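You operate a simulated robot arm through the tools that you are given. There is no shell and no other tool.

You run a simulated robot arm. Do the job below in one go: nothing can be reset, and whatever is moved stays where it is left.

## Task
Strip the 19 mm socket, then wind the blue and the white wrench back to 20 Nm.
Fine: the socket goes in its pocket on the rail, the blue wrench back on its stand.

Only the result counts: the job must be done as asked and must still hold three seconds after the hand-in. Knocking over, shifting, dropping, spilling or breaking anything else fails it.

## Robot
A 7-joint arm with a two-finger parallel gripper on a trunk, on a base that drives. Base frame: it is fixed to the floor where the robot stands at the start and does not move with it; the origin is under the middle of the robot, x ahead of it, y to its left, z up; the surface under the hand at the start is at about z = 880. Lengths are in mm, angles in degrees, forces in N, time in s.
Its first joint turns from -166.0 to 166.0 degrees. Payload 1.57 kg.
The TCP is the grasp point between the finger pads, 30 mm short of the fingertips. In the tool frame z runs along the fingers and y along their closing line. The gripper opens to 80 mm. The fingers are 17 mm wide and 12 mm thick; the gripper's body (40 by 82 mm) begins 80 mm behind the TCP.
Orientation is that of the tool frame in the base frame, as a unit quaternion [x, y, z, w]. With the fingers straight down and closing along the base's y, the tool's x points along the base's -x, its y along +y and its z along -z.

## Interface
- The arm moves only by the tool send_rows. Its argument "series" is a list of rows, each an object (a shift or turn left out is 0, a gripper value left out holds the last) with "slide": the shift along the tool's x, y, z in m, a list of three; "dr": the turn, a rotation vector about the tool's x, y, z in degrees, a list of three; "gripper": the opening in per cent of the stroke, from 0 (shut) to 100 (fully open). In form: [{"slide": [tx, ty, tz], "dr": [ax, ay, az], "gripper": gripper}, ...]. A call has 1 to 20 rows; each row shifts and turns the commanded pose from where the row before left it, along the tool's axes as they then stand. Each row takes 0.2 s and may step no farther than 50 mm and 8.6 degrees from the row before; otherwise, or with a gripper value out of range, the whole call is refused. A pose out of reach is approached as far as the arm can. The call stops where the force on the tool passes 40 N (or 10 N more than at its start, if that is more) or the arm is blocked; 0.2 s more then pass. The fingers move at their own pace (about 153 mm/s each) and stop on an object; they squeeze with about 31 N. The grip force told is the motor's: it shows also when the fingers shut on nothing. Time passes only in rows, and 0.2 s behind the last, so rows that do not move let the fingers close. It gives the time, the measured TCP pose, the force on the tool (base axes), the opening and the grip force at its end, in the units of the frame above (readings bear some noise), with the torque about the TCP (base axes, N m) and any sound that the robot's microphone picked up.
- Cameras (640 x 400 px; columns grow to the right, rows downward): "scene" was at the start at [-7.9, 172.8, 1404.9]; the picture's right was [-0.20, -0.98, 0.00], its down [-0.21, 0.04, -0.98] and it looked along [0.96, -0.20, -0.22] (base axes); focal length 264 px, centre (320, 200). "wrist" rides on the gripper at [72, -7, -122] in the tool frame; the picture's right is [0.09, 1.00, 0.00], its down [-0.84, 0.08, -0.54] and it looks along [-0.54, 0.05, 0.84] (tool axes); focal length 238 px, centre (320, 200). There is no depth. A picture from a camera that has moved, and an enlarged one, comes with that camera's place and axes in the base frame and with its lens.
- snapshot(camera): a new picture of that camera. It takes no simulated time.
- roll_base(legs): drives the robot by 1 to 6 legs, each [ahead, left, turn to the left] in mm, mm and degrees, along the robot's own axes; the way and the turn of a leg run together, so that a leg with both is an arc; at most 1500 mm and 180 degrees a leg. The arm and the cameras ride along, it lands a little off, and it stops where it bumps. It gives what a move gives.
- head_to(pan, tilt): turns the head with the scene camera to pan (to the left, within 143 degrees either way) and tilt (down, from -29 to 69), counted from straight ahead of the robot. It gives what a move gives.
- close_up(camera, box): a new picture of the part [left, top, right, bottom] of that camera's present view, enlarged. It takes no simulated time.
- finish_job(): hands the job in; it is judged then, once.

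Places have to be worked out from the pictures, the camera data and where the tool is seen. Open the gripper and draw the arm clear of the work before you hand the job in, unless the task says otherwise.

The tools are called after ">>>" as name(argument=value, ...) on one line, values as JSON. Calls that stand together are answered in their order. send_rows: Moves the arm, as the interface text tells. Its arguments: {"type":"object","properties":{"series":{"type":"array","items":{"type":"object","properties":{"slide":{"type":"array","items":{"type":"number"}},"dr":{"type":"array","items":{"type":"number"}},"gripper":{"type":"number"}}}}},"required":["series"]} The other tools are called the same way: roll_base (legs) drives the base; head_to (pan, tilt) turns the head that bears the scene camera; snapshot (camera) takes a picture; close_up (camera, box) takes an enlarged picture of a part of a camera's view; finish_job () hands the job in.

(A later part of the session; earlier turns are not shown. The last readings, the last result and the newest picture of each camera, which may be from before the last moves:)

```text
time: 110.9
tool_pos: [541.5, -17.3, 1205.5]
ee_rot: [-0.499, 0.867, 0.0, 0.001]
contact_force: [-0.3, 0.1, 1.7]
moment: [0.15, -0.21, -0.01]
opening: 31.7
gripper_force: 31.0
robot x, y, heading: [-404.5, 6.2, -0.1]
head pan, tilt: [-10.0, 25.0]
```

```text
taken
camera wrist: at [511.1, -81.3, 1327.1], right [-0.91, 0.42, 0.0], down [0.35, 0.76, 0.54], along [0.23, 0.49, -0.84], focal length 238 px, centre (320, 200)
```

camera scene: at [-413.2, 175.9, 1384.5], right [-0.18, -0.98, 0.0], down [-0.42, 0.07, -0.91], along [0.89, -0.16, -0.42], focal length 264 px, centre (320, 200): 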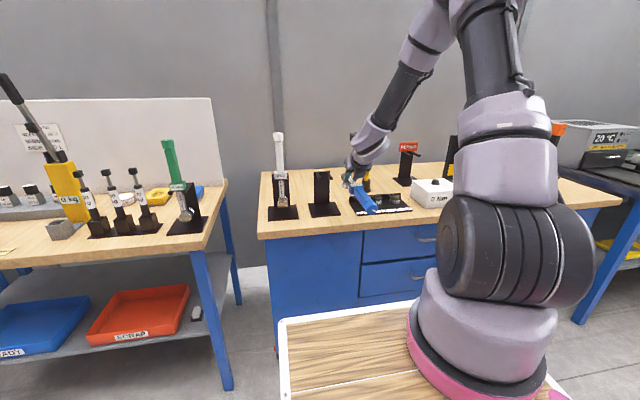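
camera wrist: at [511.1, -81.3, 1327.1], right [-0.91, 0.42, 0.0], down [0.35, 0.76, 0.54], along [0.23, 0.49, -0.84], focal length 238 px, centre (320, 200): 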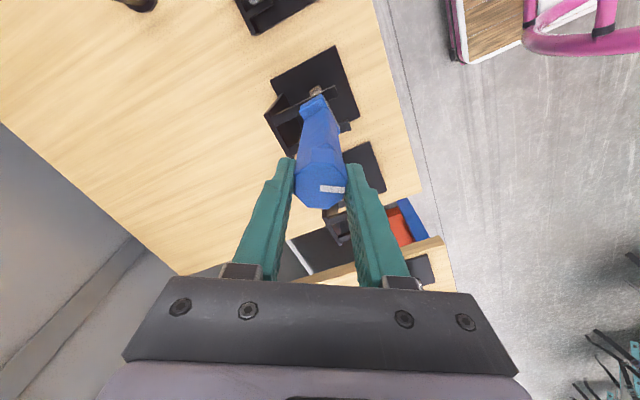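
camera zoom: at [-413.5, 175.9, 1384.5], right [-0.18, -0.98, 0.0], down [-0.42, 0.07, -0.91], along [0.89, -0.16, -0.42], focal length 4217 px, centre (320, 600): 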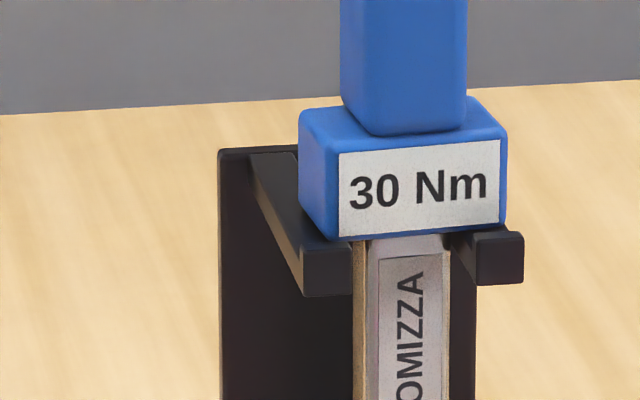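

After 90° total it reads 30, so it's more like 45° per 10 Nm (50→20 is ~135°). I continue in smaller increments while watching the window.

>>> send_rows(series=[{"dr": [0, 0, -5]}, {"dr": [0, 0, -5]}, {"dr": [0, 0, -5]}, {}])

>>> close_up(camera="scene", box=[306, 165, 334, 185])

>>> send_rows(series=[{"dr": [0, 0, -5]}, {"dr": [0, 0, -5]}, {}])

>>> close_up(camera="scene", box=[306, 165, 334, 185])

```text
time: 111.9
tool_pos: [541.9, -15.3, 1204.8]
ee_rot: [-0.608, 0.794, 0.0, 0.0]
contact_force: [-1.4, -1.5, 0.0]
moment: [-0.1, 0.09, 0.02]
opening: 31.7
gripper_force: 31.2
robot x, y, heading: [-408.4, -2.0, -0.1]
head pan, tilt: [-10.0, 25.0]
```

```text
16.00 times, centred on (320, 175) of scene
camera zoom: at [-413.4, 175.9, 1384.5], right [-0.18, -0.98, 0.0], down [-0.42, 0.07, -0.91], along [0.89, -0.16, -0.42], focal length 4217 px, centre (320, 600)
```

zoom: 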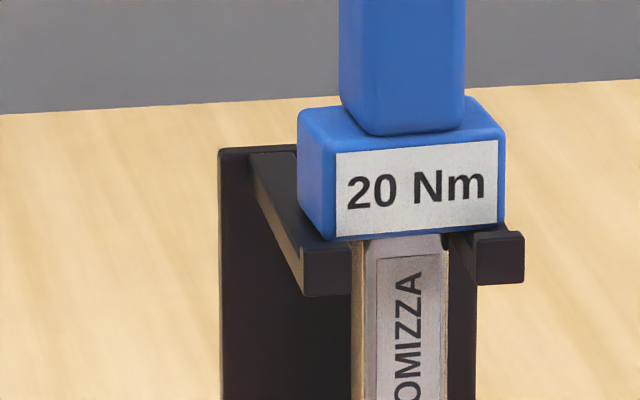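

```text
time: 112.7
tool_pos: [541.9, -15.4, 1205.2]
ee_rot: [-0.675, 0.738, 0.0, 0.0]
contact_force: [0.3, -0.3, 0.3]
moment: [0.01, 0.05, -0.01]
opening: 31.9
gripper_force: 31.0
robot x, y, heading: [-406.7, -1.8, -0.2]
head pan, tilt: [-10.0, 25.0]
```

```text
16.00 times, centred on (320, 175) of scene
camera zoom: at [-413.3, 176.0, 1384.5], right [-0.18, -0.98, 0.0], down [-0.42, 0.07, -0.91], along [0.89, -0.16, -0.42], focal length 4217 px, centre (320, 600)
```

zoom: 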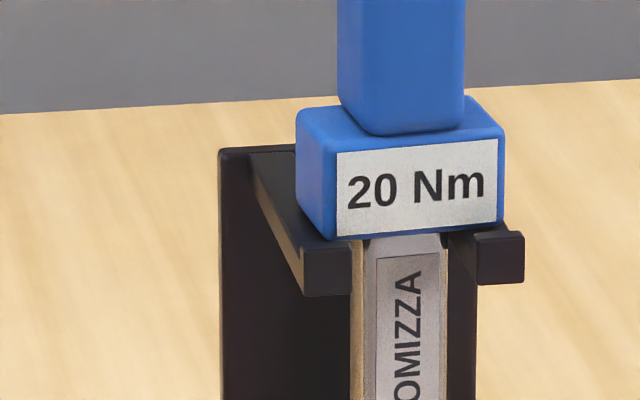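

It reads 20 Nm. To know where 20 Nm is centred, I look at the green wrench (set at 20 Nm) and its stripe relative to its label face.

>>> head_to(pan=12, tilt=20)

>>> snapshot(camera="scene")

```text
time: 113.6
tool_pos: [542.5, -15.4, 1205.3]
ee_rot: [-0.675, 0.738, 0.001, 0.0]
contact_force: [-0.8, 0.4, 0.4]
moment: [0.11, 0.04, 0.01]
opening: 32.0
gripper_force: 30.7
robot x, y, heading: [-407.5, 2.1, -0.3]
head pan, tilt: [12.0, 20.0]
```

```text
taken
camera scene: at [-412.8, 211.3, 1392.5], right [0.2, -0.98, 0.0], down [-0.34, -0.07, -0.94], along [0.92, 0.19, -0.34], focal length 264 px, centre (320, 200)
```

scene: 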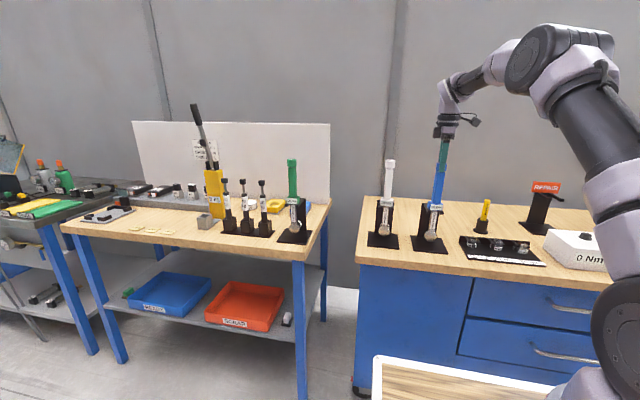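

>>> close_up(camera="scene", box=[280, 150, 310, 180])

>>> close_up(camera="scene", box=[270, 180, 330, 250])

>>> close_up(camera="scene", box=[425, 130, 460, 165])

>>> close_up(camera="scene", box=[375, 150, 405, 180])

```text
13.33 times, centred on (295, 165) of scene
camera zoom: at [-412.8, 211.3, 1392.5], right [0.2, -0.98, 0.0], down [-0.34, -0.07, -0.94], along [0.92, 0.19, -0.34], focal length 3514 px, centre (653, 667)
```

zoom: 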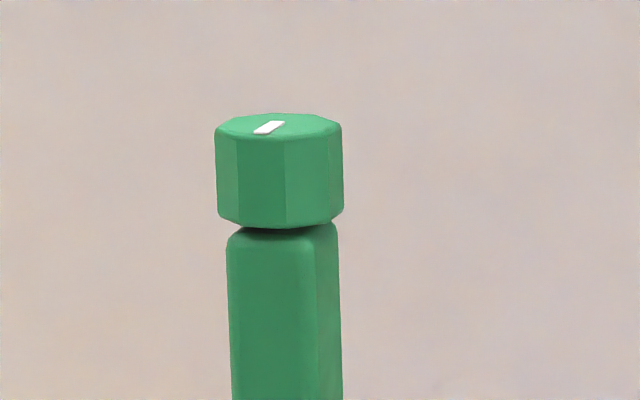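

```text
5.71 times, centred on (300, 215) of scene
camera zoom: at [-412.8, 211.3, 1392.5], right [0.2, -0.98, 0.0], down [-0.34, -0.07, -0.94], along [0.92, 0.19, -0.34], focal length 1506 px, centre (434, 114)
```

zoom: 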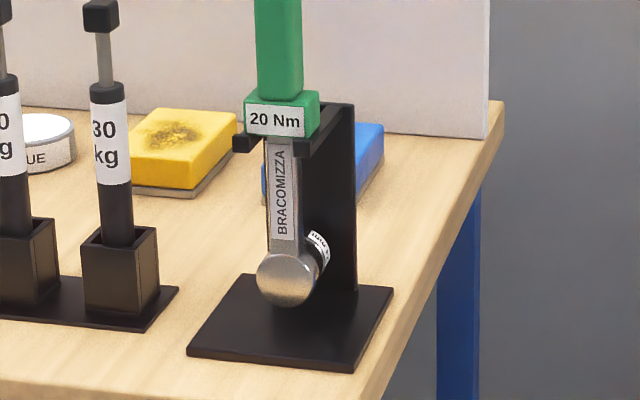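

```text
11.43 times, centred on (442, 148) of scene
camera zoom: at [-412.8, 211.3, 1392.5], right [0.2, -0.98, 0.0], down [-0.34, -0.07, -0.94], along [0.92, 0.19, -0.34], focal length 3012 px, centre (-1080, 800)
```

zoom: 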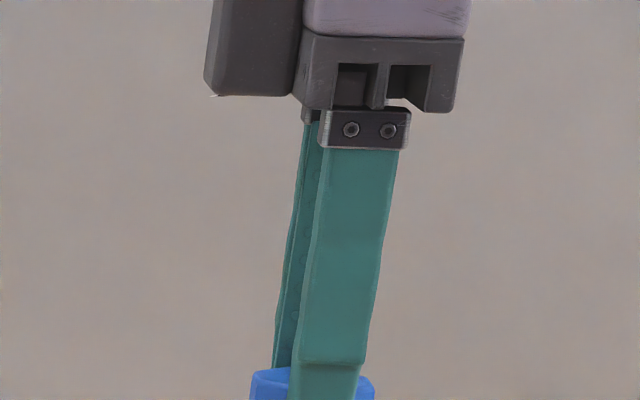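

```text
13.33 times, centred on (390, 165) of scene
camera zoom: at [-412.8, 211.3, 1392.5], right [0.2, -0.98, 0.0], down [-0.34, -0.07, -0.94], along [0.92, 0.19, -0.34], focal length 3514 px, centre (-613, 667)
```

zoom: 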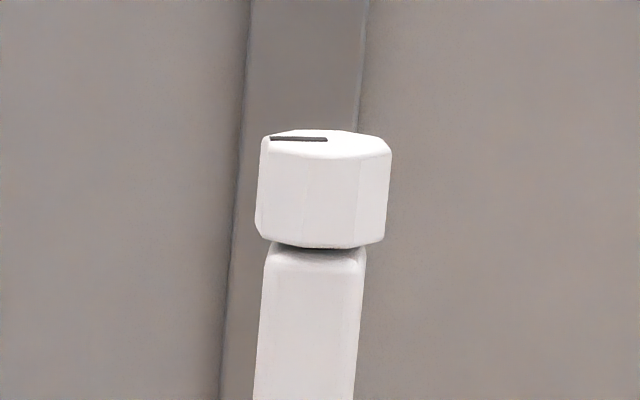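

On green at 20 Nm the stripe points straight out of the label face, so it's 40° per 10 Nm and blue needs ~120° relative to its body; I've ~111°. I turn 8° more, then release and inspect.

>>> send_rows(series=[{"dr": [0, 0, -4]}, {"dr": [0, 0, -4]}, {}, {"gripper": 100}, {}, {"slide": [0, 0, -0.03]}, {"slide": [0, 0, -0.04]}, {}])

>>> head_to(pan=-10, tilt=25)

>>> snapshot(camera="wrist")

>>> close_up(camera="scene", box=[300, 120, 340, 190])

>>> close_up(camera="scene", box=[306, 128, 330, 146])

```text
time: 115.4
tool_pos: [542.4, -14.6, 1274.6]
ee_rot: [0.725, -0.689, 0.0, 0.0]
contact_force: [-0.2, 0.0, -0.3]
moment: [0.02, 0.03, -0.02]
opening: 80.1
gripper_force: 0.0
robot x, y, heading: [-405.4, -3.0, -0.3]
head pan, tilt: [12.0, 20.0]
```

```text
time: 116.2
tool_pos: [541.7, -15.8, 1275.1]
ee_rot: [0.724, -0.69, 0.0, 0.0]
contact_force: [0.4, -0.2, 0.8]
moment: [0.02, 0.06, 0.0]
opening: 80.1
gripper_force: 0.1
robot x, y, heading: [-407.0, 1.3, 0.3]
head pan, tilt: [-10.0, 25.0]
```

```text
taken
camera wrist: at [551.4, -86.1, 1395.3], right [-0.99, -0.14, 0.0], down [-0.12, 0.83, 0.54], along [-0.08, 0.54, -0.84], focal length 238 px, centre (320, 200)
```

wrist: 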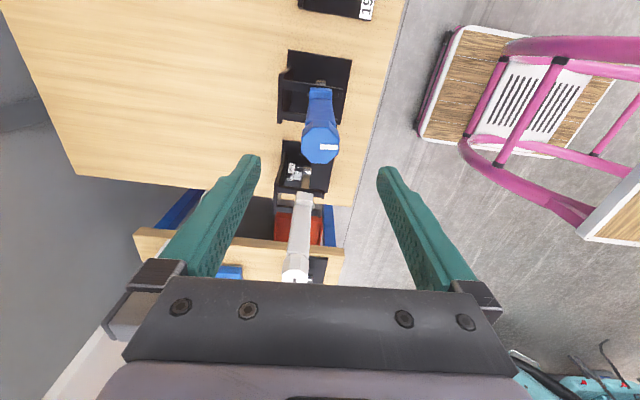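

```text
5.71 times, centred on (320, 155) of scene
camera zoom: at [-413.5, 176.1, 1384.5], right [-0.18, -0.98, 0.0], down [-0.42, 0.07, -0.91], along [0.89, -0.16, -0.42], focal length 1506 px, centre (320, 457)
```

zoom: 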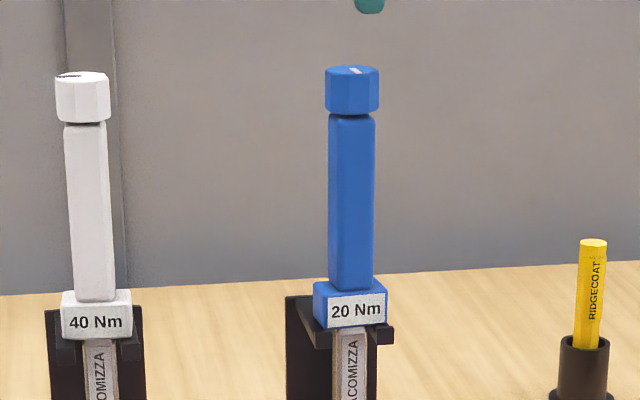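

```text
16.00 times, centred on (318, 137) of scene
camera zoom: at [-413.5, 176.1, 1384.5], right [-0.18, -0.98, 0.0], down [-0.42, 0.07, -0.91], along [0.89, -0.16, -0.42], focal length 4217 px, centre (352, 1208)
```

zoom: 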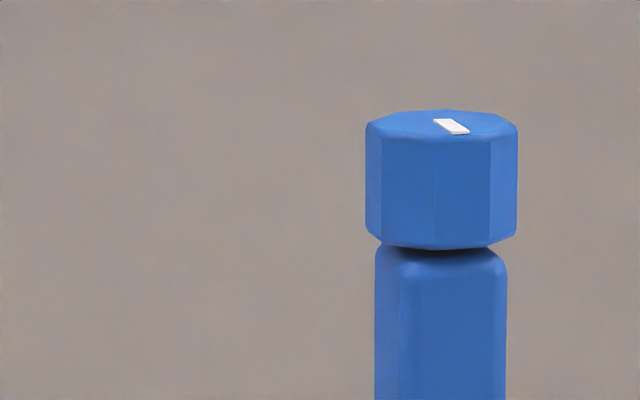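

Blue shows 20 Nm. I measure the stripe versus the body from above with the wrist camera.

>>> close_up(camera="wrist", box=[270, 40, 370, 170])

>>> close_up(camera="wrist", box=[300, 120, 345, 170])

>>> close_up(camera="scene", box=[306, 165, 334, 185])

```text
3.08 times, centred on (320, 105) of wrist
camera zoom: at [551.4, -86.1, 1395.3], right [-0.99, -0.14, 0.0], down [-0.12, 0.83, 0.54], along [-0.08, 0.54, -0.84], focal length 733 px, centre (320, 492)
```

zoom: 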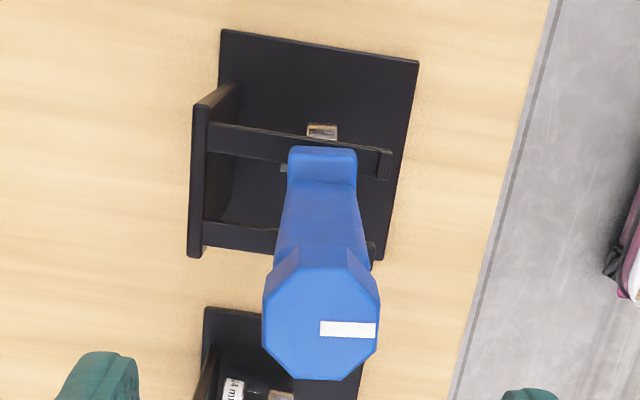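

```text
8.00 times, centred on (322, 145) of wrist
camera zoom: at [551.4, -86.1, 1395.3], right [-0.99, -0.14, 0.0], down [-0.12, 0.83, 0.54], along [-0.08, 0.54, -0.84], focal length 1907 px, centre (300, 640)
```

zoom: 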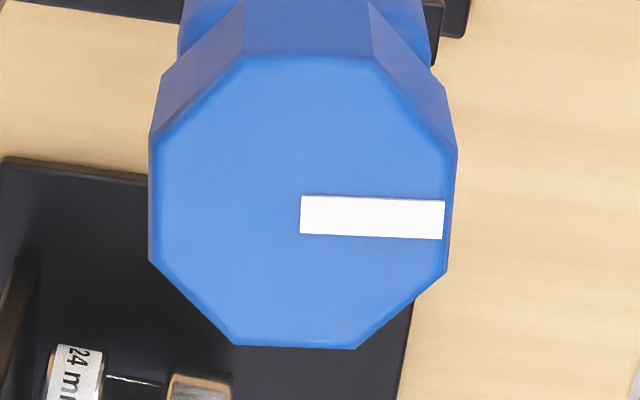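

```text
16.00 times, centred on (320, 175) of scene
camera zoom: at [-413.5, 176.1, 1384.5], right [-0.18, -0.98, 0.0], down [-0.42, 0.07, -0.91], along [0.89, -0.16, -0.42], focal length 4217 px, centre (320, 600)
```

zoom: 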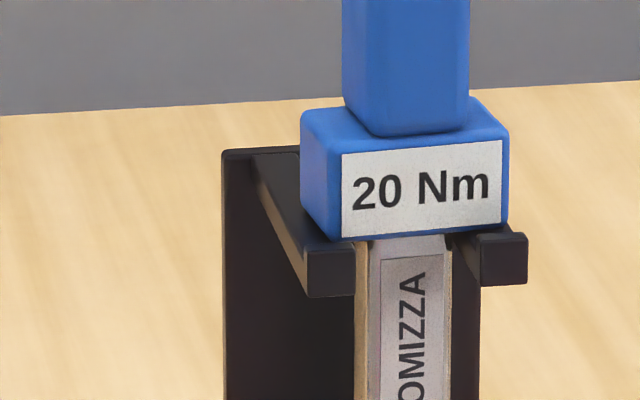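

Blue's stripe is parallel to its body axis, i.e. right at 20 Nm. Next the white wrench: I raise, spin the tool back, and drive the base a bit forward for reach.

>>> send_rows(series=[{"slide": [0, 0, -0.045]}, {"slide": [0, 0, -0.015]}, {"dr": [0, 0, 8]}, {"dr": [0, 0, 8]}, {"dr": [0, 0, 8]}, {"dr": [0, 0, 8]}, {"dr": [0, 0, 8]}, {"dr": [0, 0, 8]}, {"dr": [0, 0, 8]}, {"dr": [0, 0, 8]}, {"dr": [0, 0, 8]}, {"dr": [0, 0, 8]}, {"dr": [0, 0, 8]}, {"dr": [0, 0, 5]}, {}])

>>> roll_base(legs=[[70, 0, 0]])

```text
time: 119.4
tool_pos: [541.6, -15.7, 1334.9]
ee_rot: [0.002, 1.0, 0.0, 0.0]
contact_force: [0.2, -0.1, -0.2]
moment: [0.0, -0.02, 0.01]
opening: 80.0
gripper_force: 0.1
robot x, y, heading: [-405.7, -0.5, 0.2]
head pan, tilt: [-10.0, 25.0]
```

```text
time: 120.4
tool_pos: [611.5, -14.4, 1335.5]
ee_rot: [0.0, 1.0, 0.0, 0.0]
contact_force: [0.8, -0.2, 0.0]
moment: [-0.03, 0.0, 0.02]
opening: 80.2
gripper_force: 0.1
robot x, y, heading: [-332.7, 4.3, -0.2]
head pan, tilt: [-10.0, 25.0]
```

Now I move toward white, staying high, for a top view.

>>> send_rows(series=[{"slide": [0.0278, 0.0335, 0]}, {"slide": [0.0278, 0.0335, 0]}, {"slide": [0.0278, 0.0335, 0]}, {"slide": [0.0278, 0.0335, 0]}, {}])

>>> snapshot(camera="wrist")

>>> close_up(camera="wrist", box=[300, 60, 420, 220])

>>> close_up(camera="scene", box=[260, 130, 340, 240])

```text
time: 121.6
tool_pos: [501.1, 123.1, 1336.2]
ee_rot: [0.001, 1.0, 0.0, 0.0]
contact_force: [-0.2, 0.1, -0.1]
moment: [0.01, 0.01, -0.03]
opening: 80.4
gripper_force: 0.0
robot x, y, heading: [-330.3, -3.3, 0.0]
head pan, tilt: [-10.0, 25.0]
```

```text
taken
camera wrist: at [428.4, 115.9, 1457.3], right [-0.09, 1.0, 0.0], down [0.84, 0.08, 0.54], along [0.54, 0.05, -0.84], focal length 238 px, centre (320, 200)
```

wrist: 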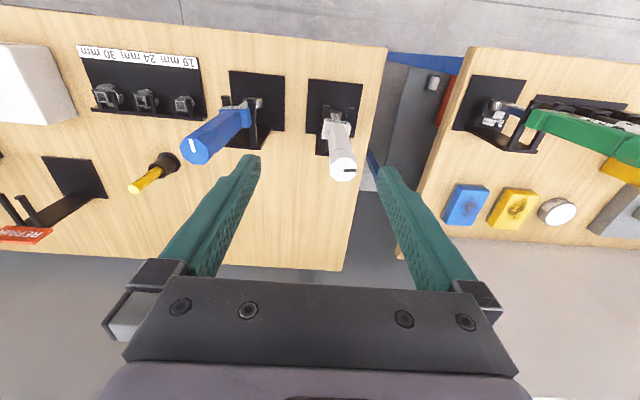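

```text
2.50 times, centred on (360, 140) of wrist
camera zoom: at [428.4, 115.9, 1457.3], right [-0.09, 1.0, 0.0], down [0.84, 0.08, 0.54], along [0.54, 0.05, -0.84], focal length 596 px, centre (220, 350)
```

zoom: 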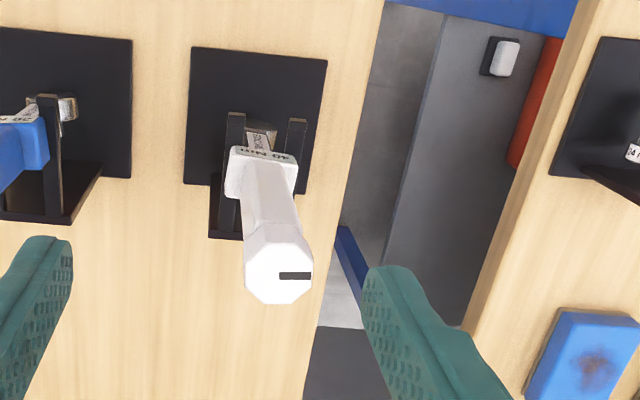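

```text
3.64 times, centred on (300, 185) of scene
camera zoom: at [-343.5, 175.8, 1384.5], right [-0.17, -0.98, 0.0], down [-0.42, 0.07, -0.91], along [0.89, -0.16, -0.42], focal length 958 px, centre (393, 254)
```

zoom: 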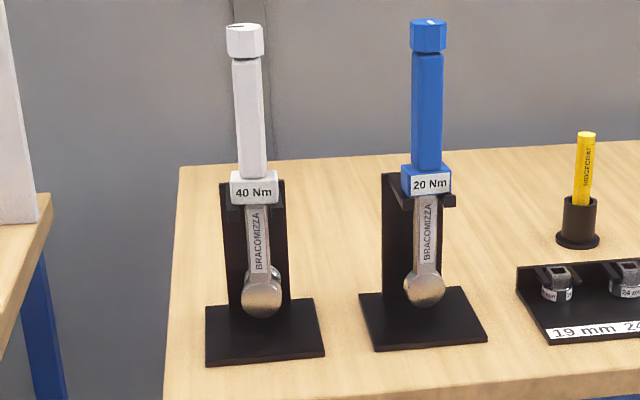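

White's cap centre ≈ (545, 154), stripe at ≈97°. I move over it, align the fingers to the flats and descend part way.

>>> send_rows(series=[{"slide": [-0.0225, 0.0155, 0]}, {"slide": [-0.0225, 0.0155, 0]}, {"dr": [0, 0, -7]}, {"slide": [0, 0, 0.04]}, {"slide": [0, 0, 0.04]}, {}])

>>> snapshot(camera="wrist")

>>> close_up(camera="scene", box=[250, 90, 330, 170])

```text
time: 123.0
tool_pos: [547.5, 150.8, 1253.2]
ee_rot: [-0.061, 0.998, 0.0, 0.001]
contact_force: [-0.1, -0.3, 0.6]
moment: [-0.03, -0.02, -0.02]
opening: 79.9
gripper_force: 0.0
robot x, y, heading: [-335.1, 0.5, -0.2]
head pan, tilt: [-10.0, 25.0]
```

```text
taken
camera wrist: at [476.6, 136.2, 1374.7], right [-0.21, 0.98, 0.0], down [0.82, 0.18, 0.54], along [0.53, 0.11, -0.84], focal length 238 px, centre (320, 200)
```

wrist: 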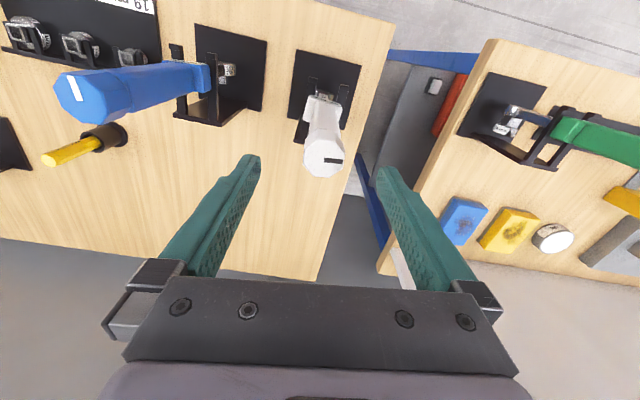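

```text
5.00 times, centred on (290, 130) of scene
camera zoom: at [-343.6, 175.9, 1384.4], right [-0.17, -0.98, 0.0], down [-0.42, 0.07, -0.91], along [0.89, -0.16, -0.42], focal length 1318 px, centre (470, 550)
```

zoom: 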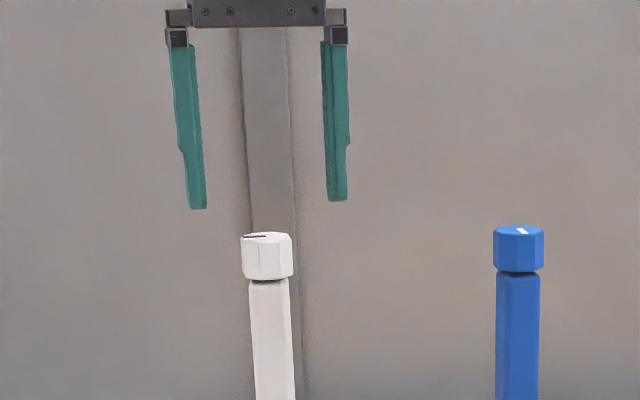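

Well centred; small correction, then descend to cap height, close and begin turning.

>>> send_rows(series=[{"slide": [0.0007, 0.0012, 0]}, {"slide": [0, 0, 0.024]}, {"slide": [0, 0, 0.024]}, {}, {"gripper": 0}, {}, {}])

>>> close_up(camera="scene", box=[250, 110, 340, 220])

>>> snapshot(camera="wrist")

```text
time: 124.6
tool_pos: [544.9, 153.0, 1206.0]
ee_rot: [-0.06, 0.998, 0.0, 0.001]
contact_force: [-2.0, 3.3, -0.3]
moment: [0.32, 0.12, 0.03]
opening: 31.9
gripper_force: 30.8
robot x, y, heading: [-334.4, 0.5, 0.1]
head pan, tilt: [-10.0, 25.0]
```

```text
3.64 times, centred on (295, 165) of scene
camera zoom: at [-343.7, 176.1, 1384.4], right [-0.17, -0.98, 0.0], down [-0.42, 0.07, -0.91], along [0.89, -0.16, -0.42], focal length 958 px, centre (411, 327)
```

zoom: 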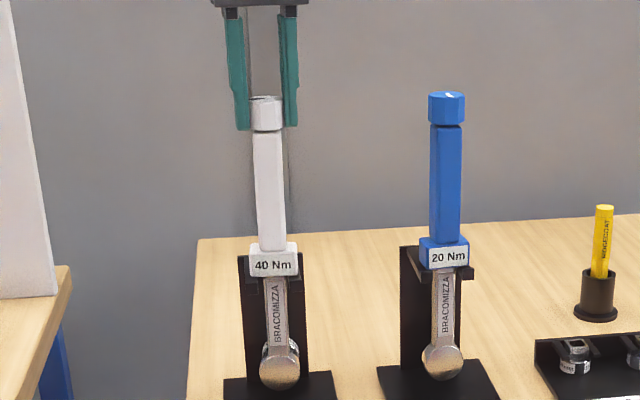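

```text
taken
camera wrist: at [474.2, 136.9, 1327.9], right [-0.21, 0.98, 0.0], down [0.82, 0.18, 0.54], along [0.53, 0.11, -0.84], focal length 238 px, centre (320, 200)
```

wrist: 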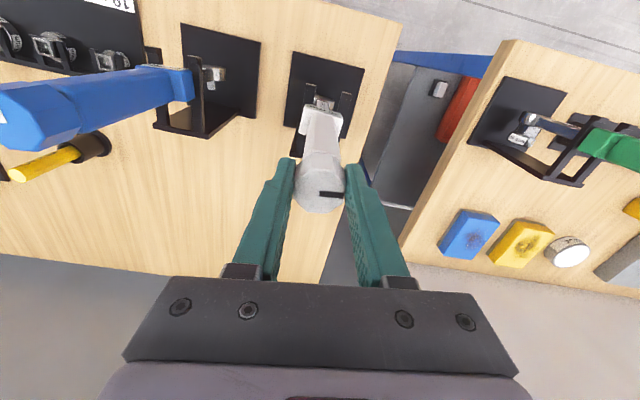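

Gripped. Turning 40° counter-clockwise first, then reading.

>>> send_rows(series=[{"dr": [0, 0, -5]}, {"dr": [0, 0, -5]}, {"dr": [0, 0, -5]}, {"dr": [0, 0, -5]}, {"dr": [0, 0, -5]}, {"dr": [0, 0, -5]}, {"dr": [0, 0, -5]}, {"dr": [0, 0, -5]}, {}])

>>> close_up(camera="scene", box=[270, 170, 305, 200])

>>> snapshot(camera="wrist")

```text
time: 126.6
tool_pos: [545.9, 151.0, 1207.6]
ee_rot: [-0.399, 0.917, 0.001, 0.0]
contact_force: [0.5, 0.0, -1.2]
moment: [-0.05, 0.04, 0.05]
opening: 31.8
gripper_force: 31.2
robot x, y, heading: [-335.8, -3.8, -0.1]
head pan, tilt: [-10.0, 25.0]
```

```text
13.33 times, centred on (288, 185) of scene
camera zoom: at [-343.2, 176.0, 1384.4], right [-0.17, -0.98, 0.0], down [-0.42, 0.07, -0.91], along [0.89, -0.16, -0.42], focal length 3514 px, centre (753, 400)
```

zoom: 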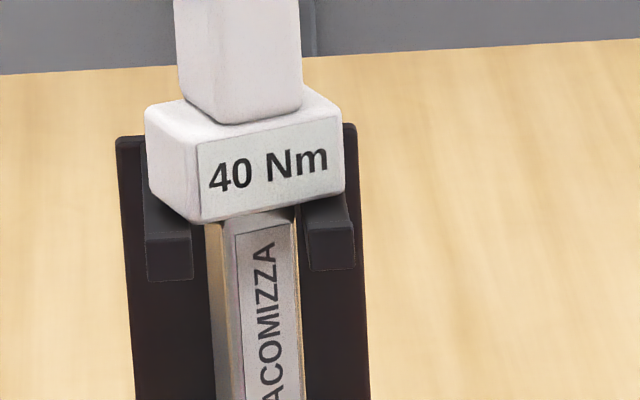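

```text
taken
camera wrist: at [500.9, 95.2, 1328.6], right [-0.79, 0.61, 0.0], down [0.51, 0.67, 0.54], along [0.33, 0.43, -0.84], focal length 238 px, centre (320, 200)
```

wrist: 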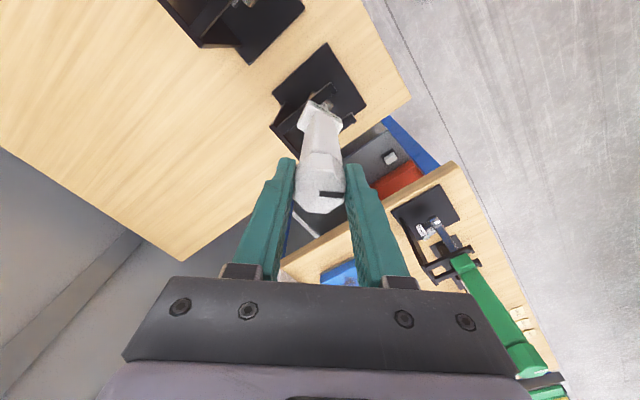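

The white body turned along with the cap because the fork friction was low. I'll lift the wrench slightly (3 mm) so cap and body turn together, rotate the body back straight, set it down, then wind while pressing down.

>>> send_rows(series=[{"slide": [0, 0, -0.004]}, {}])

>>> close_up(camera="scene", box=[260, 160, 310, 220])

```text
time: 127.2
tool_pos: [545.3, 152.1, 1210.6]
ee_rot: [-0.398, 0.918, 0.0, 0.0]
contact_force: [0.6, 0.1, -9.3]
moment: [-0.02, 0.05, 0.02]
opening: 31.5
gripper_force: 30.9
robot x, y, heading: [-337.0, 1.0, 0.2]
head pan, tilt: [-10.0, 25.0]
```

```text
6.67 times, centred on (285, 190) of scene
camera zoom: at [-343.2, 176.0, 1384.4], right [-0.17, -0.98, 0.0], down [-0.42, 0.07, -0.91], along [0.89, -0.16, -0.42], focal length 1757 px, centre (553, 267)
```

zoom: 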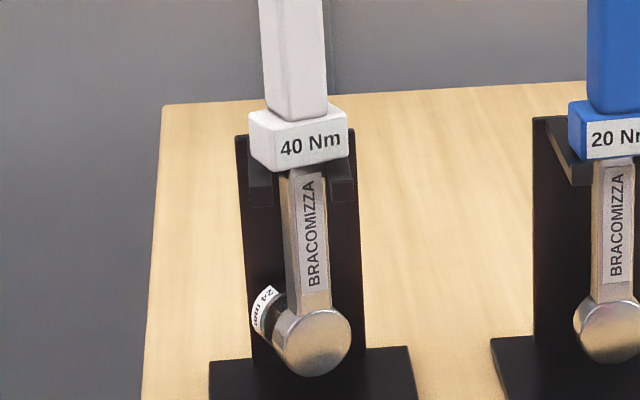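

It hangs from the grip. I rotate back 32°, nudge it ~8 mm toward the fork tips and to centre, and set it down.

>>> send_rows(series=[{"dr": [0, 0, 8]}, {"dr": [0, 0, 8]}, {"dr": [0, 0, 8]}, {"dr": [0, 0, 8]}, {"slide": [0.0072, 0.004, 0]}, {}])

>>> close_up(camera="scene", box=[260, 160, 310, 220])

```text
time: 128.6
tool_pos: [537.6, 153.7, 1211.4]
ee_rot: [-0.131, 0.991, 0.0, -0.001]
contact_force: [0.6, -0.4, -10.0]
moment: [0.0, 0.06, -0.03]
opening: 31.6
gripper_force: 31.0
robot x, y, heading: [-335.5, 1.1, 0.2]
head pan, tilt: [-10.0, 25.0]
```

```text
6.67 times, centred on (285, 190) of scene
camera zoom: at [-343.2, 175.9, 1384.4], right [-0.17, -0.98, 0.0], down [-0.42, 0.07, -0.91], along [0.89, -0.16, -0.42], focal length 1757 px, centre (553, 267)
```

zoom: 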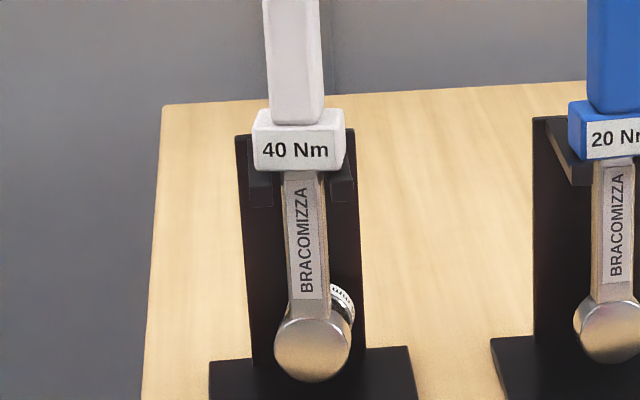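

Body is straight again. I lower onto the fork and press down a little.

>>> send_rows(series=[{"slide": [0, 0, 0.003]}, {"slide": [0, 0, 0.002]}, {}])

>>> send_rows(series=[{"slide": [0, 0, 0.002]}, {}])

```text
time: 129.4
tool_pos: [536.7, 154.8, 1205.2]
ee_rot: [-0.129, 0.992, 0.001, 0.0]
contact_force: [-1.2, 0.2, -6.8]
moment: [-0.07, 0.14, -0.01]
opening: 31.8
gripper_force: 30.8
robot x, y, heading: [-337.4, -1.6, -0.2]
head pan, tilt: [-10.0, 25.0]
```

```text
time: 130.0
tool_pos: [536.8, 153.7, 1206.8]
ee_rot: [-0.13, 0.992, 0.0, 0.001]
contact_force: [-1.5, -0.9, 11.4]
moment: [-0.19, 0.45, -0.02]
opening: 32.0
gripper_force: 31.0
robot x, y, heading: [-336.2, -1.1, -0.3]
head pan, tilt: [-10.0, 25.0]
```

Pressing 11 N; one more millimetre, then turn 30° and check.

>>> send_rows(series=[{"slide": [0, 0, 0.0012]}, {"dr": [0, 0, -5]}, {"dr": [0, 0, -5]}, {"dr": [0, 0, -5]}, {"dr": [0, 0, -5]}, {"dr": [0, 0, -5]}, {"dr": [0, 0, -5]}, {}])

>>> close_up(camera="scene", box=[260, 160, 310, 220])

```text
time: 131.8
tool_pos: [536.0, 154.0, 1204.6]
ee_rot: [-0.384, 0.923, -0.001, 0.001]
contact_force: [9.0, 0.9, 31.6]
moment: [0.39, -1.13, 0.1]
opening: 31.9
gripper_force: 31.7
robot x, y, heading: [-335.0, -0.8, 0.2]
head pan, tilt: [-10.0, 25.0]
```

```text
6.67 times, centred on (285, 190) of scene
camera zoom: at [-344.3, 175.7, 1384.5], right [-0.17, -0.98, 0.0], down [-0.42, 0.07, -0.91], along [0.89, -0.16, -0.42], focal length 1757 px, centre (553, 267)
```

zoom: 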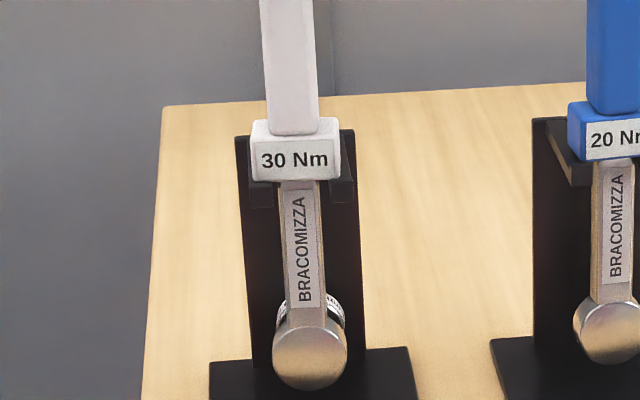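

30 Nm and the body held still. The press is now a bit strong, so I ease 1 mm up and turn the remaining ~42°.

>>> send_rows(series=[{"slide": [0, 0, -0.0012]}, {"dr": [0, 0, -5]}, {"dr": [0, 0, -5]}, {"dr": [0, 0, -5]}, {"dr": [0, 0, -5]}, {}])

>>> close_up(camera="scene", box=[260, 160, 310, 220])

```text
time: 133.2
tool_pos: [536.7, 153.5, 1205.3]
ee_rot: [-0.537, 0.844, -0.001, 0.001]
contact_force: [3.4, 2.8, 18.4]
moment: [0.34, -0.21, -0.11]
opening: 31.6
gripper_force: 30.6
robot x, y, heading: [-333.3, 1.1, -0.1]
head pan, tilt: [-10.0, 25.0]
```

```text
6.67 times, centred on (285, 190) of scene
camera zoom: at [-344.0, 175.9, 1384.4], right [-0.17, -0.98, 0.0], down [-0.42, 0.07, -0.91], along [0.89, -0.16, -0.42], focal length 1757 px, centre (553, 267)
```

zoom: 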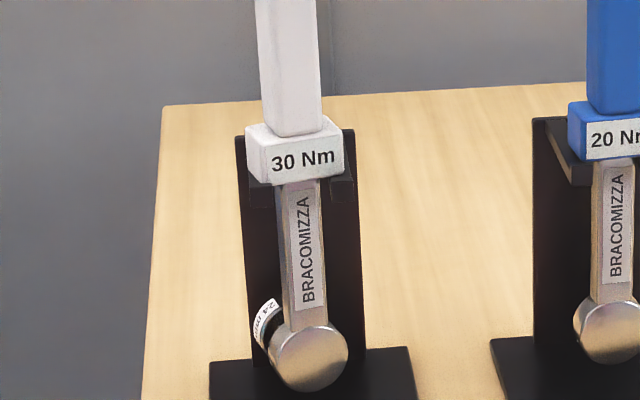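

The cap stuck at 30 and the body turned instead with the lighter press. I repeat: lift, rotate the body straight, set down and press harder before turning.

>>> send_rows(series=[{"slide": [0, 0, -0.006]}, {}, {"dr": [0, 0, 8]}, {"dr": [0, 0, 8]}, {"dr": [0, 0, 8]}, {"dr": [0, 0, 4]}, {}])

>>> close_up(camera="scene", box=[260, 160, 310, 220])

```text
time: 134.8
tool_pos: [538.0, 154.3, 1209.5]
ee_rot: [-0.316, 0.949, 0.001, 0.0]
contact_force: [-0.3, -0.5, -8.4]
moment: [-0.01, 0.04, 0.01]
opening: 32.0
gripper_force: 30.3
robot x, y, heading: [-335.0, 0.8, -0.0]
head pan, tilt: [-10.0, 25.0]
```

```text
6.67 times, centred on (285, 190) of scene
camera zoom: at [-343.2, 175.9, 1384.4], right [-0.17, -0.98, 0.0], down [-0.42, 0.07, -0.91], along [0.89, -0.16, -0.42], focal length 1757 px, centre (553, 267)
```

zoom: 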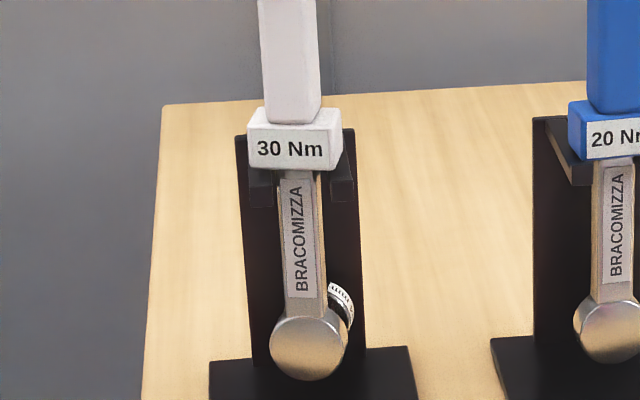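

Straight again. Lower and press to about 28–30 N, then turn.

>>> send_rows(series=[{"slide": [0, 0, 0.004]}, {"slide": [0, 0, 0.002]}, {"slide": [0, 0, 0.001]}, {}])

```text
time: 135.8
tool_pos: [535.8, 153.9, 1205.6]
ee_rot: [-0.317, 0.949, 0.0, 0.002]
contact_force: [-1.4, -2.3, 9.4]
moment: [-0.72, 0.57, -0.02]
opening: 31.8
gripper_force: 31.2
robot x, y, heading: [-336.3, 0.3, 0.2]
head pan, tilt: [-10.0, 25.0]
```

>>> send_rows(series=[{"slide": [0, 0, 0.0018]}, {}])

>>> send_rows(series=[{"dr": [0, 0, -5]}, {"dr": [0, 0, -5]}, {"dr": [0, 0, -5]}, {"dr": [0, 0, -5]}, {"dr": [0, 0, -5]}, {}])

>>> close_up(camera="scene", box=[260, 160, 310, 220])

```text
time: 136.4
tool_pos: [536.2, 155.5, 1205.2]
ee_rot: [-0.316, 0.949, 0.0, 0.004]
contact_force: [3.0, -1.6, 28.6]
moment: [-0.39, 0.03, -0.06]
opening: 31.9
gripper_force: 31.3
robot x, y, heading: [-333.5, -0.2, 0.0]
head pan, tilt: [-10.0, 25.0]
```

```text
time: 137.1
tool_pos: [536.1, 156.1, 1204.8]
ee_rot: [-0.411, 0.912, 0.0, 0.003]
contact_force: [-5.3, -1.6, 10.2]
moment: [-0.12, 0.65, -0.02]
opening: 31.7
gripper_force: 31.1
robot x, y, heading: [-333.8, 1.1, 0.0]
head pan, tilt: [-10.0, 25.0]
stopped in row 3: the force on the tool passed its limit at 48 N (the readings are from after the stop); the commanded pose is now the measured one
```

```text
6.67 times, centred on (285, 190) of scene
camera zoom: at [-344.3, 175.8, 1384.5], right [-0.17, -0.98, 0.0], down [-0.42, 0.07, -0.91], along [0.89, -0.16, -0.42], focal length 1757 px, centre (553, 267)
```

zoom: 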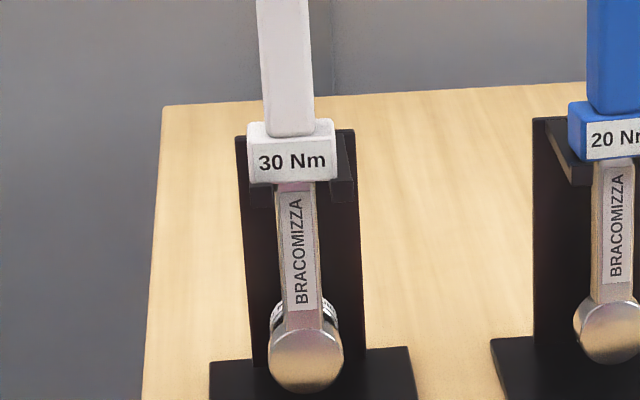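

A transient tripped the force limit; no harm. I press about 20 N and turn more gently.

>>> send_rows(series=[{"slide": [0, 0, 0.001]}, {}])

>>> send_rows(series=[{"dr": [0, 0, -2.5]}, {"dr": [0, 0, -2.5]}, {"dr": [0, 0, -2.5]}, {"dr": [0, 0, -2.5]}, {"dr": [0, 0, -2.5]}, {"dr": [0, 0, -2.5]}, {}])

>>> close_up(camera="scene", box=[260, 160, 310, 220])

```text
time: 137.7
tool_pos: [535.4, 156.0, 1205.6]
ee_rot: [-0.411, 0.911, 0.0, 0.002]
contact_force: [-9.6, -4.4, 24.4]
moment: [-0.36, 1.03, -0.05]
opening: 32.0
gripper_force: 31.5
robot x, y, heading: [-333.1, -1.0, 0.2]
head pan, tilt: [-10.0, 25.0]
```

```text
time: 139.5
tool_pos: [538.3, 155.0, 1204.9]
ee_rot: [-0.526, 0.851, -0.001, 0.004]
contact_force: [-1.5, -1.3, 5.6]
moment: [-0.17, 0.55, -0.05]
opening: 31.8
gripper_force: 31.4
robot x, y, heading: [-334.1, 1.4, 0.0]
head pan, tilt: [-10.0, 25.0]
stopped in row 7: the force on the tool passed its limit at 40 N (the readings are from after the stop); the commanded pose is now the measured one
```

```text
6.67 times, centred on (285, 190) of scene
camera zoom: at [-343.8, 175.8, 1384.5], right [-0.17, -0.98, 0.0], down [-0.42, 0.07, -0.91], along [0.89, -0.16, -0.42], focal length 1757 px, centre (553, 267)
```

zoom: 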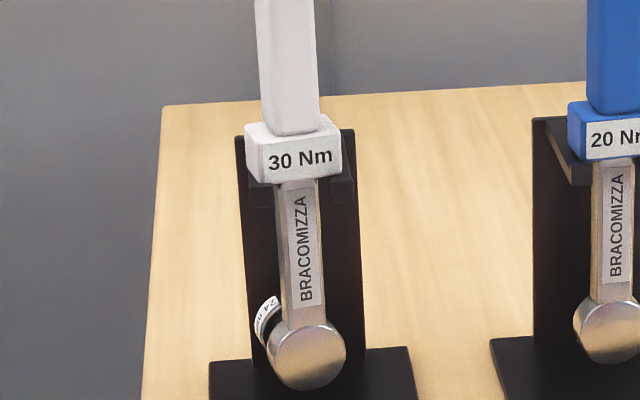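

The cap stays in the 30 detent and the body yields. Looking closely at the fork tips – blue sat right behind what look like raised lips; I check whether white is against its lips.

>>> close_up(camera="scene", box=[272, 172, 300, 196])

>>> close_up(camera="scene", box=[312, 165, 345, 195])

>>> close_up(camera="wrist", box=[270, 40, 380, 160])

```text
16.00 times, centred on (286, 184) of scene
camera zoom: at [-343.8, 175.8, 1384.5], right [-0.17, -0.98, 0.0], down [-0.42, 0.07, -0.91], along [0.89, -0.16, -0.42], focal length 4217 px, centre (864, 456)
```

zoom: 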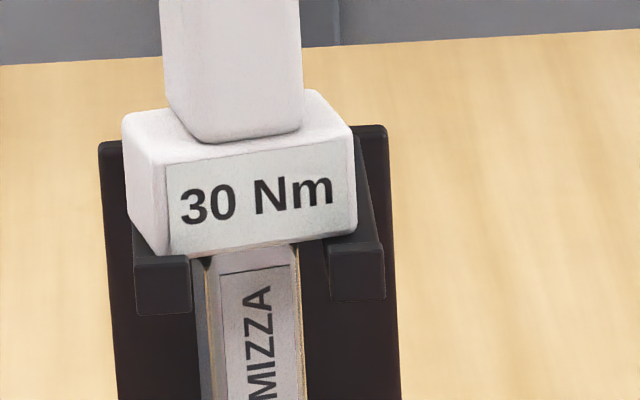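

```text
13.33 times, centred on (328, 180) of scene
camera zoom: at [-343.8, 175.8, 1384.5], right [-0.17, -0.98, 0.0], down [-0.42, 0.07, -0.91], along [0.89, -0.16, -0.42], focal length 3514 px, centre (207, 467)
```

zoom: 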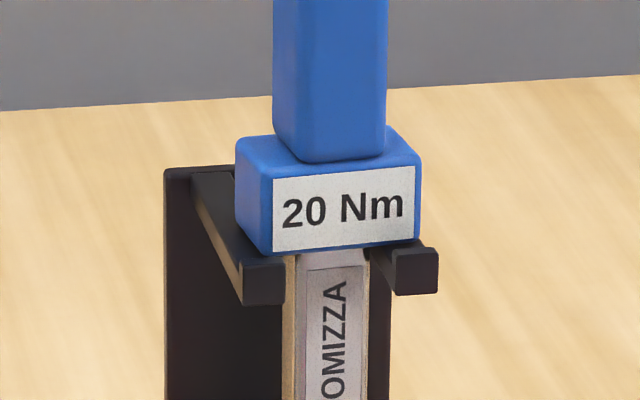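

```text
3.33 times, centred on (325, 100) of wrist
camera zoom: at [510.0, 87.4, 1326.1], right [-0.93, 0.36, -0.01], down [0.3, 0.78, 0.55], along [0.2, 0.51, -0.84], focal length 794 px, centre (303, 533)
```

zoom: 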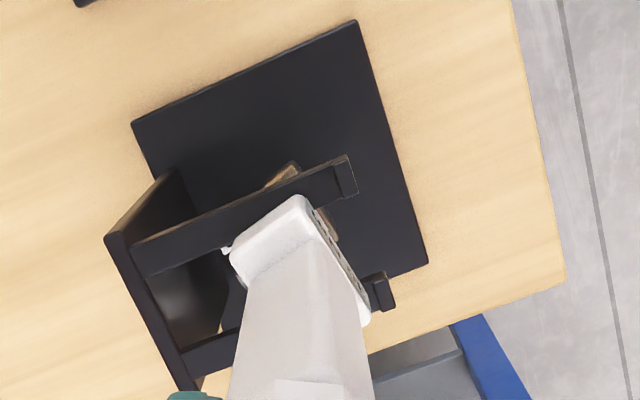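

The fork tips do have raised lips, which stop the body from twisting when its box is flush against them. I lift, straighten the body again, set it down, and then draw it toward the robot until it meets the lips.

>>> send_rows(series=[{"slide": [0, 0, -0.004]}, {}, {"dr": [0, 0, 6]}, {"dr": [0, 0, 6]}, {"dr": [0, 0, 4]}, {}, {"slide": [0, 0, 0.003]}, {}])

>>> close_up(camera="wrist", box=[270, 40, 380, 160])

>>> close_up(camera="scene", box=[272, 172, 300, 196])

```text
time: 141.3
tool_pos: [537.7, 154.6, 1204.4]
ee_rot: [-0.402, 0.916, -0.001, 0.003]
contact_force: [-0.7, 0.5, -9.2]
moment: [-0.05, 0.08, 0.01]
opening: 32.1
gripper_force: 31.2
robot x, y, heading: [-333.7, 2.0, 0.1]
head pan, tilt: [-10.0, 25.0]
```

```text
3.33 times, centred on (325, 100) of wrist
camera zoom: at [492.5, 97.8, 1326.2], right [-0.8, 0.61, 0.0], down [0.51, 0.67, 0.55], along [0.33, 0.43, -0.84], focal length 794 px, centre (303, 533)
```

zoom: 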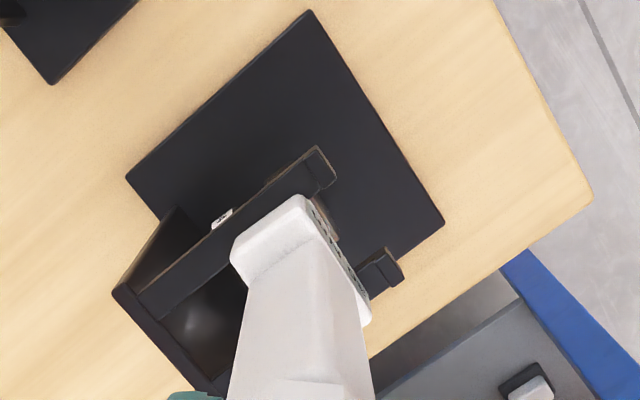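

```text
16.00 times, centred on (286, 184) of scene
camera zoom: at [-343.2, 176.0, 1384.4], right [-0.17, -0.98, 0.0], down [-0.42, 0.07, -0.91], along [0.89, -0.16, -0.42], focal length 4217 px, centre (864, 456)
```

zoom: 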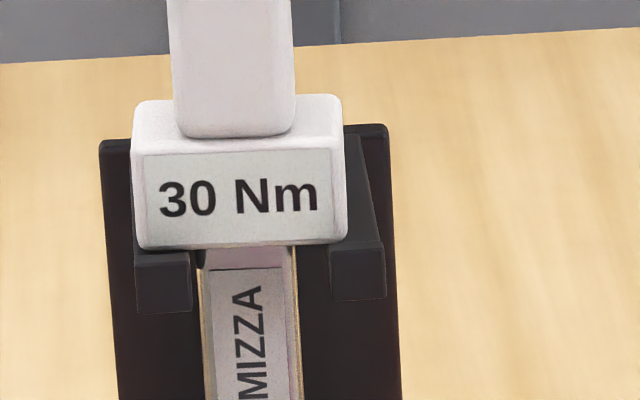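

Nearly straight. Lower until the fork takes most of the weight.

>>> send_rows(series=[{"slide": [0, 0, 0.0015]}, {}])

>>> send_rows(series=[{"slide": [0, 0, 0.0012]}, {}])

```text
time: 141.9
tool_pos: [536.4, 154.8, 1204.1]
ee_rot: [-0.402, 0.916, 0.0, 0.004]
contact_force: [-2.5, -2.3, 4.3]
moment: [-0.75, 0.62, 0.01]
opening: 31.4
gripper_force: 31.2
robot x, y, heading: [-336.9, -1.1, 0.2]
head pan, tilt: [-10.0, 25.0]
```

```text
time: 142.5
tool_pos: [536.0, 154.3, 1204.8]
ee_rot: [-0.402, 0.916, -0.001, 0.005]
contact_force: [-0.4, -2.6, 21.4]
moment: [-0.36, 0.45, -0.02]
opening: 31.9
gripper_force: 31.1
robot x, y, heading: [-336.6, 1.6, 0.1]
head pan, tilt: [-10.0, 25.0]
```

Eased off 1.2 mm, then draw 4 mm toward the robot and read the x-force.

>>> send_rows(series=[{"slide": [0, 0, -0.0012]}, {"slide": [0.0014, 0.0015, 0]}, {"slide": [0.0014, 0.0015, 0]}, {}])

>>> close_up(camera="wrist", box=[270, 40, 380, 160])

```text
time: 143.5
tool_pos: [533.9, 154.3, 1205.2]
ee_rot: [-0.403, 0.915, -0.001, 0.005]
contact_force: [11.1, 0.3, 23.6]
moment: [0.12, -1.54, 0.05]
opening: 31.8
gripper_force: 31.4
robot x, y, heading: [-332.3, 0.7, 0.2]
head pan, tilt: [-10.0, 25.0]
```

```text
3.33 times, centred on (325, 100) of wrist
camera zoom: at [488.8, 97.9, 1325.9], right [-0.8, 0.6, -0.01], down [0.5, 0.67, 0.55], along [0.34, 0.43, -0.84], focal length 794 px, centre (303, 533)
```

zoom: 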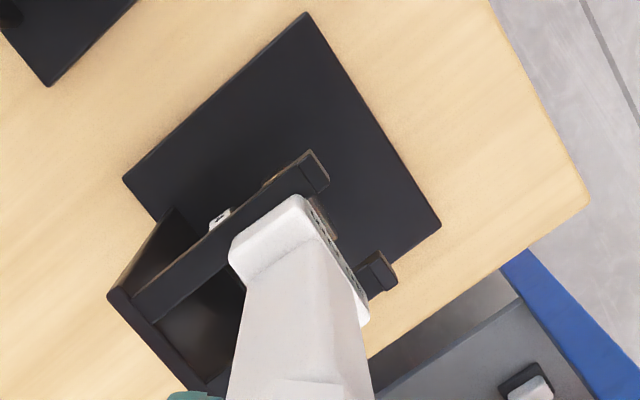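

Friction holds the base of it; I ease the press so the wrench can slide to the lips.

>>> send_rows(series=[{"slide": [0, 0, -0.0022]}, {}, {"slide": [0.0014, 0.0015, 0]}, {"slide": [0.0014, 0.0015, 0]}, {}])

>>> close_up(camera="wrist", box=[270, 40, 380, 160])

>>> close_up(camera="scene", box=[260, 160, 310, 220])

```text
time: 144.7
tool_pos: [528.8, 155.8, 1205.6]
ee_rot: [-0.403, 0.915, 0.0, 0.002]
contact_force: [9.4, -0.4, 1.2]
moment: [-0.21, -1.41, 0.2]
opening: 31.9
gripper_force: 30.9
robot x, y, heading: [-333.1, 0.6, 0.1]
head pan, tilt: [-10.0, 25.0]
```

```text
3.33 times, centred on (325, 100) of wrist
camera zoom: at [484.7, 97.7, 1326.3], right [-0.8, 0.61, 0.0], down [0.51, 0.67, 0.55], along [0.33, 0.43, -0.84], focal length 794 px, centre (303, 533)
```

zoom: 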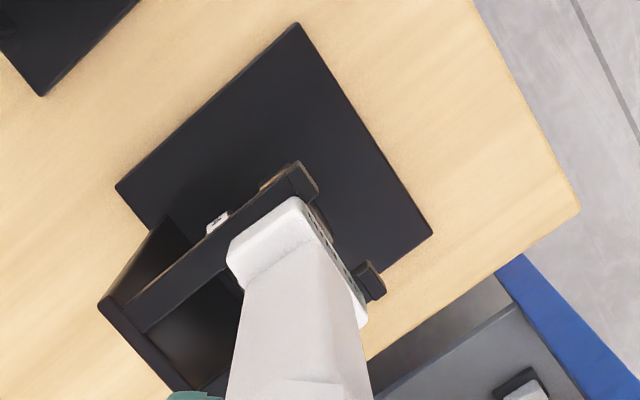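

```text
6.67 times, centred on (285, 190) of scene
camera zoom: at [-343.2, 175.9, 1384.5], right [-0.17, -0.98, 0.0], down [-0.42, 0.07, -0.91], along [0.89, -0.16, -0.42], focal length 1757 px, centre (553, 267)
```

zoom: 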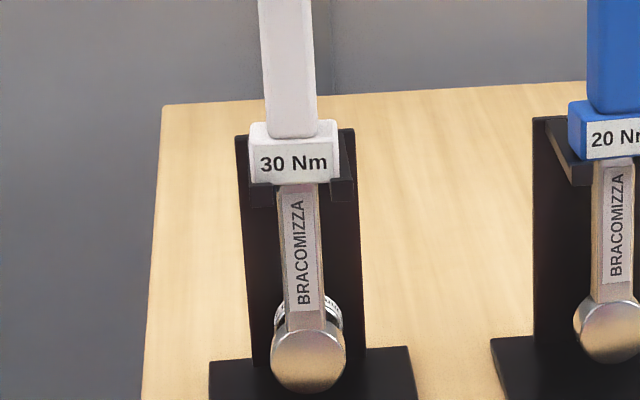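

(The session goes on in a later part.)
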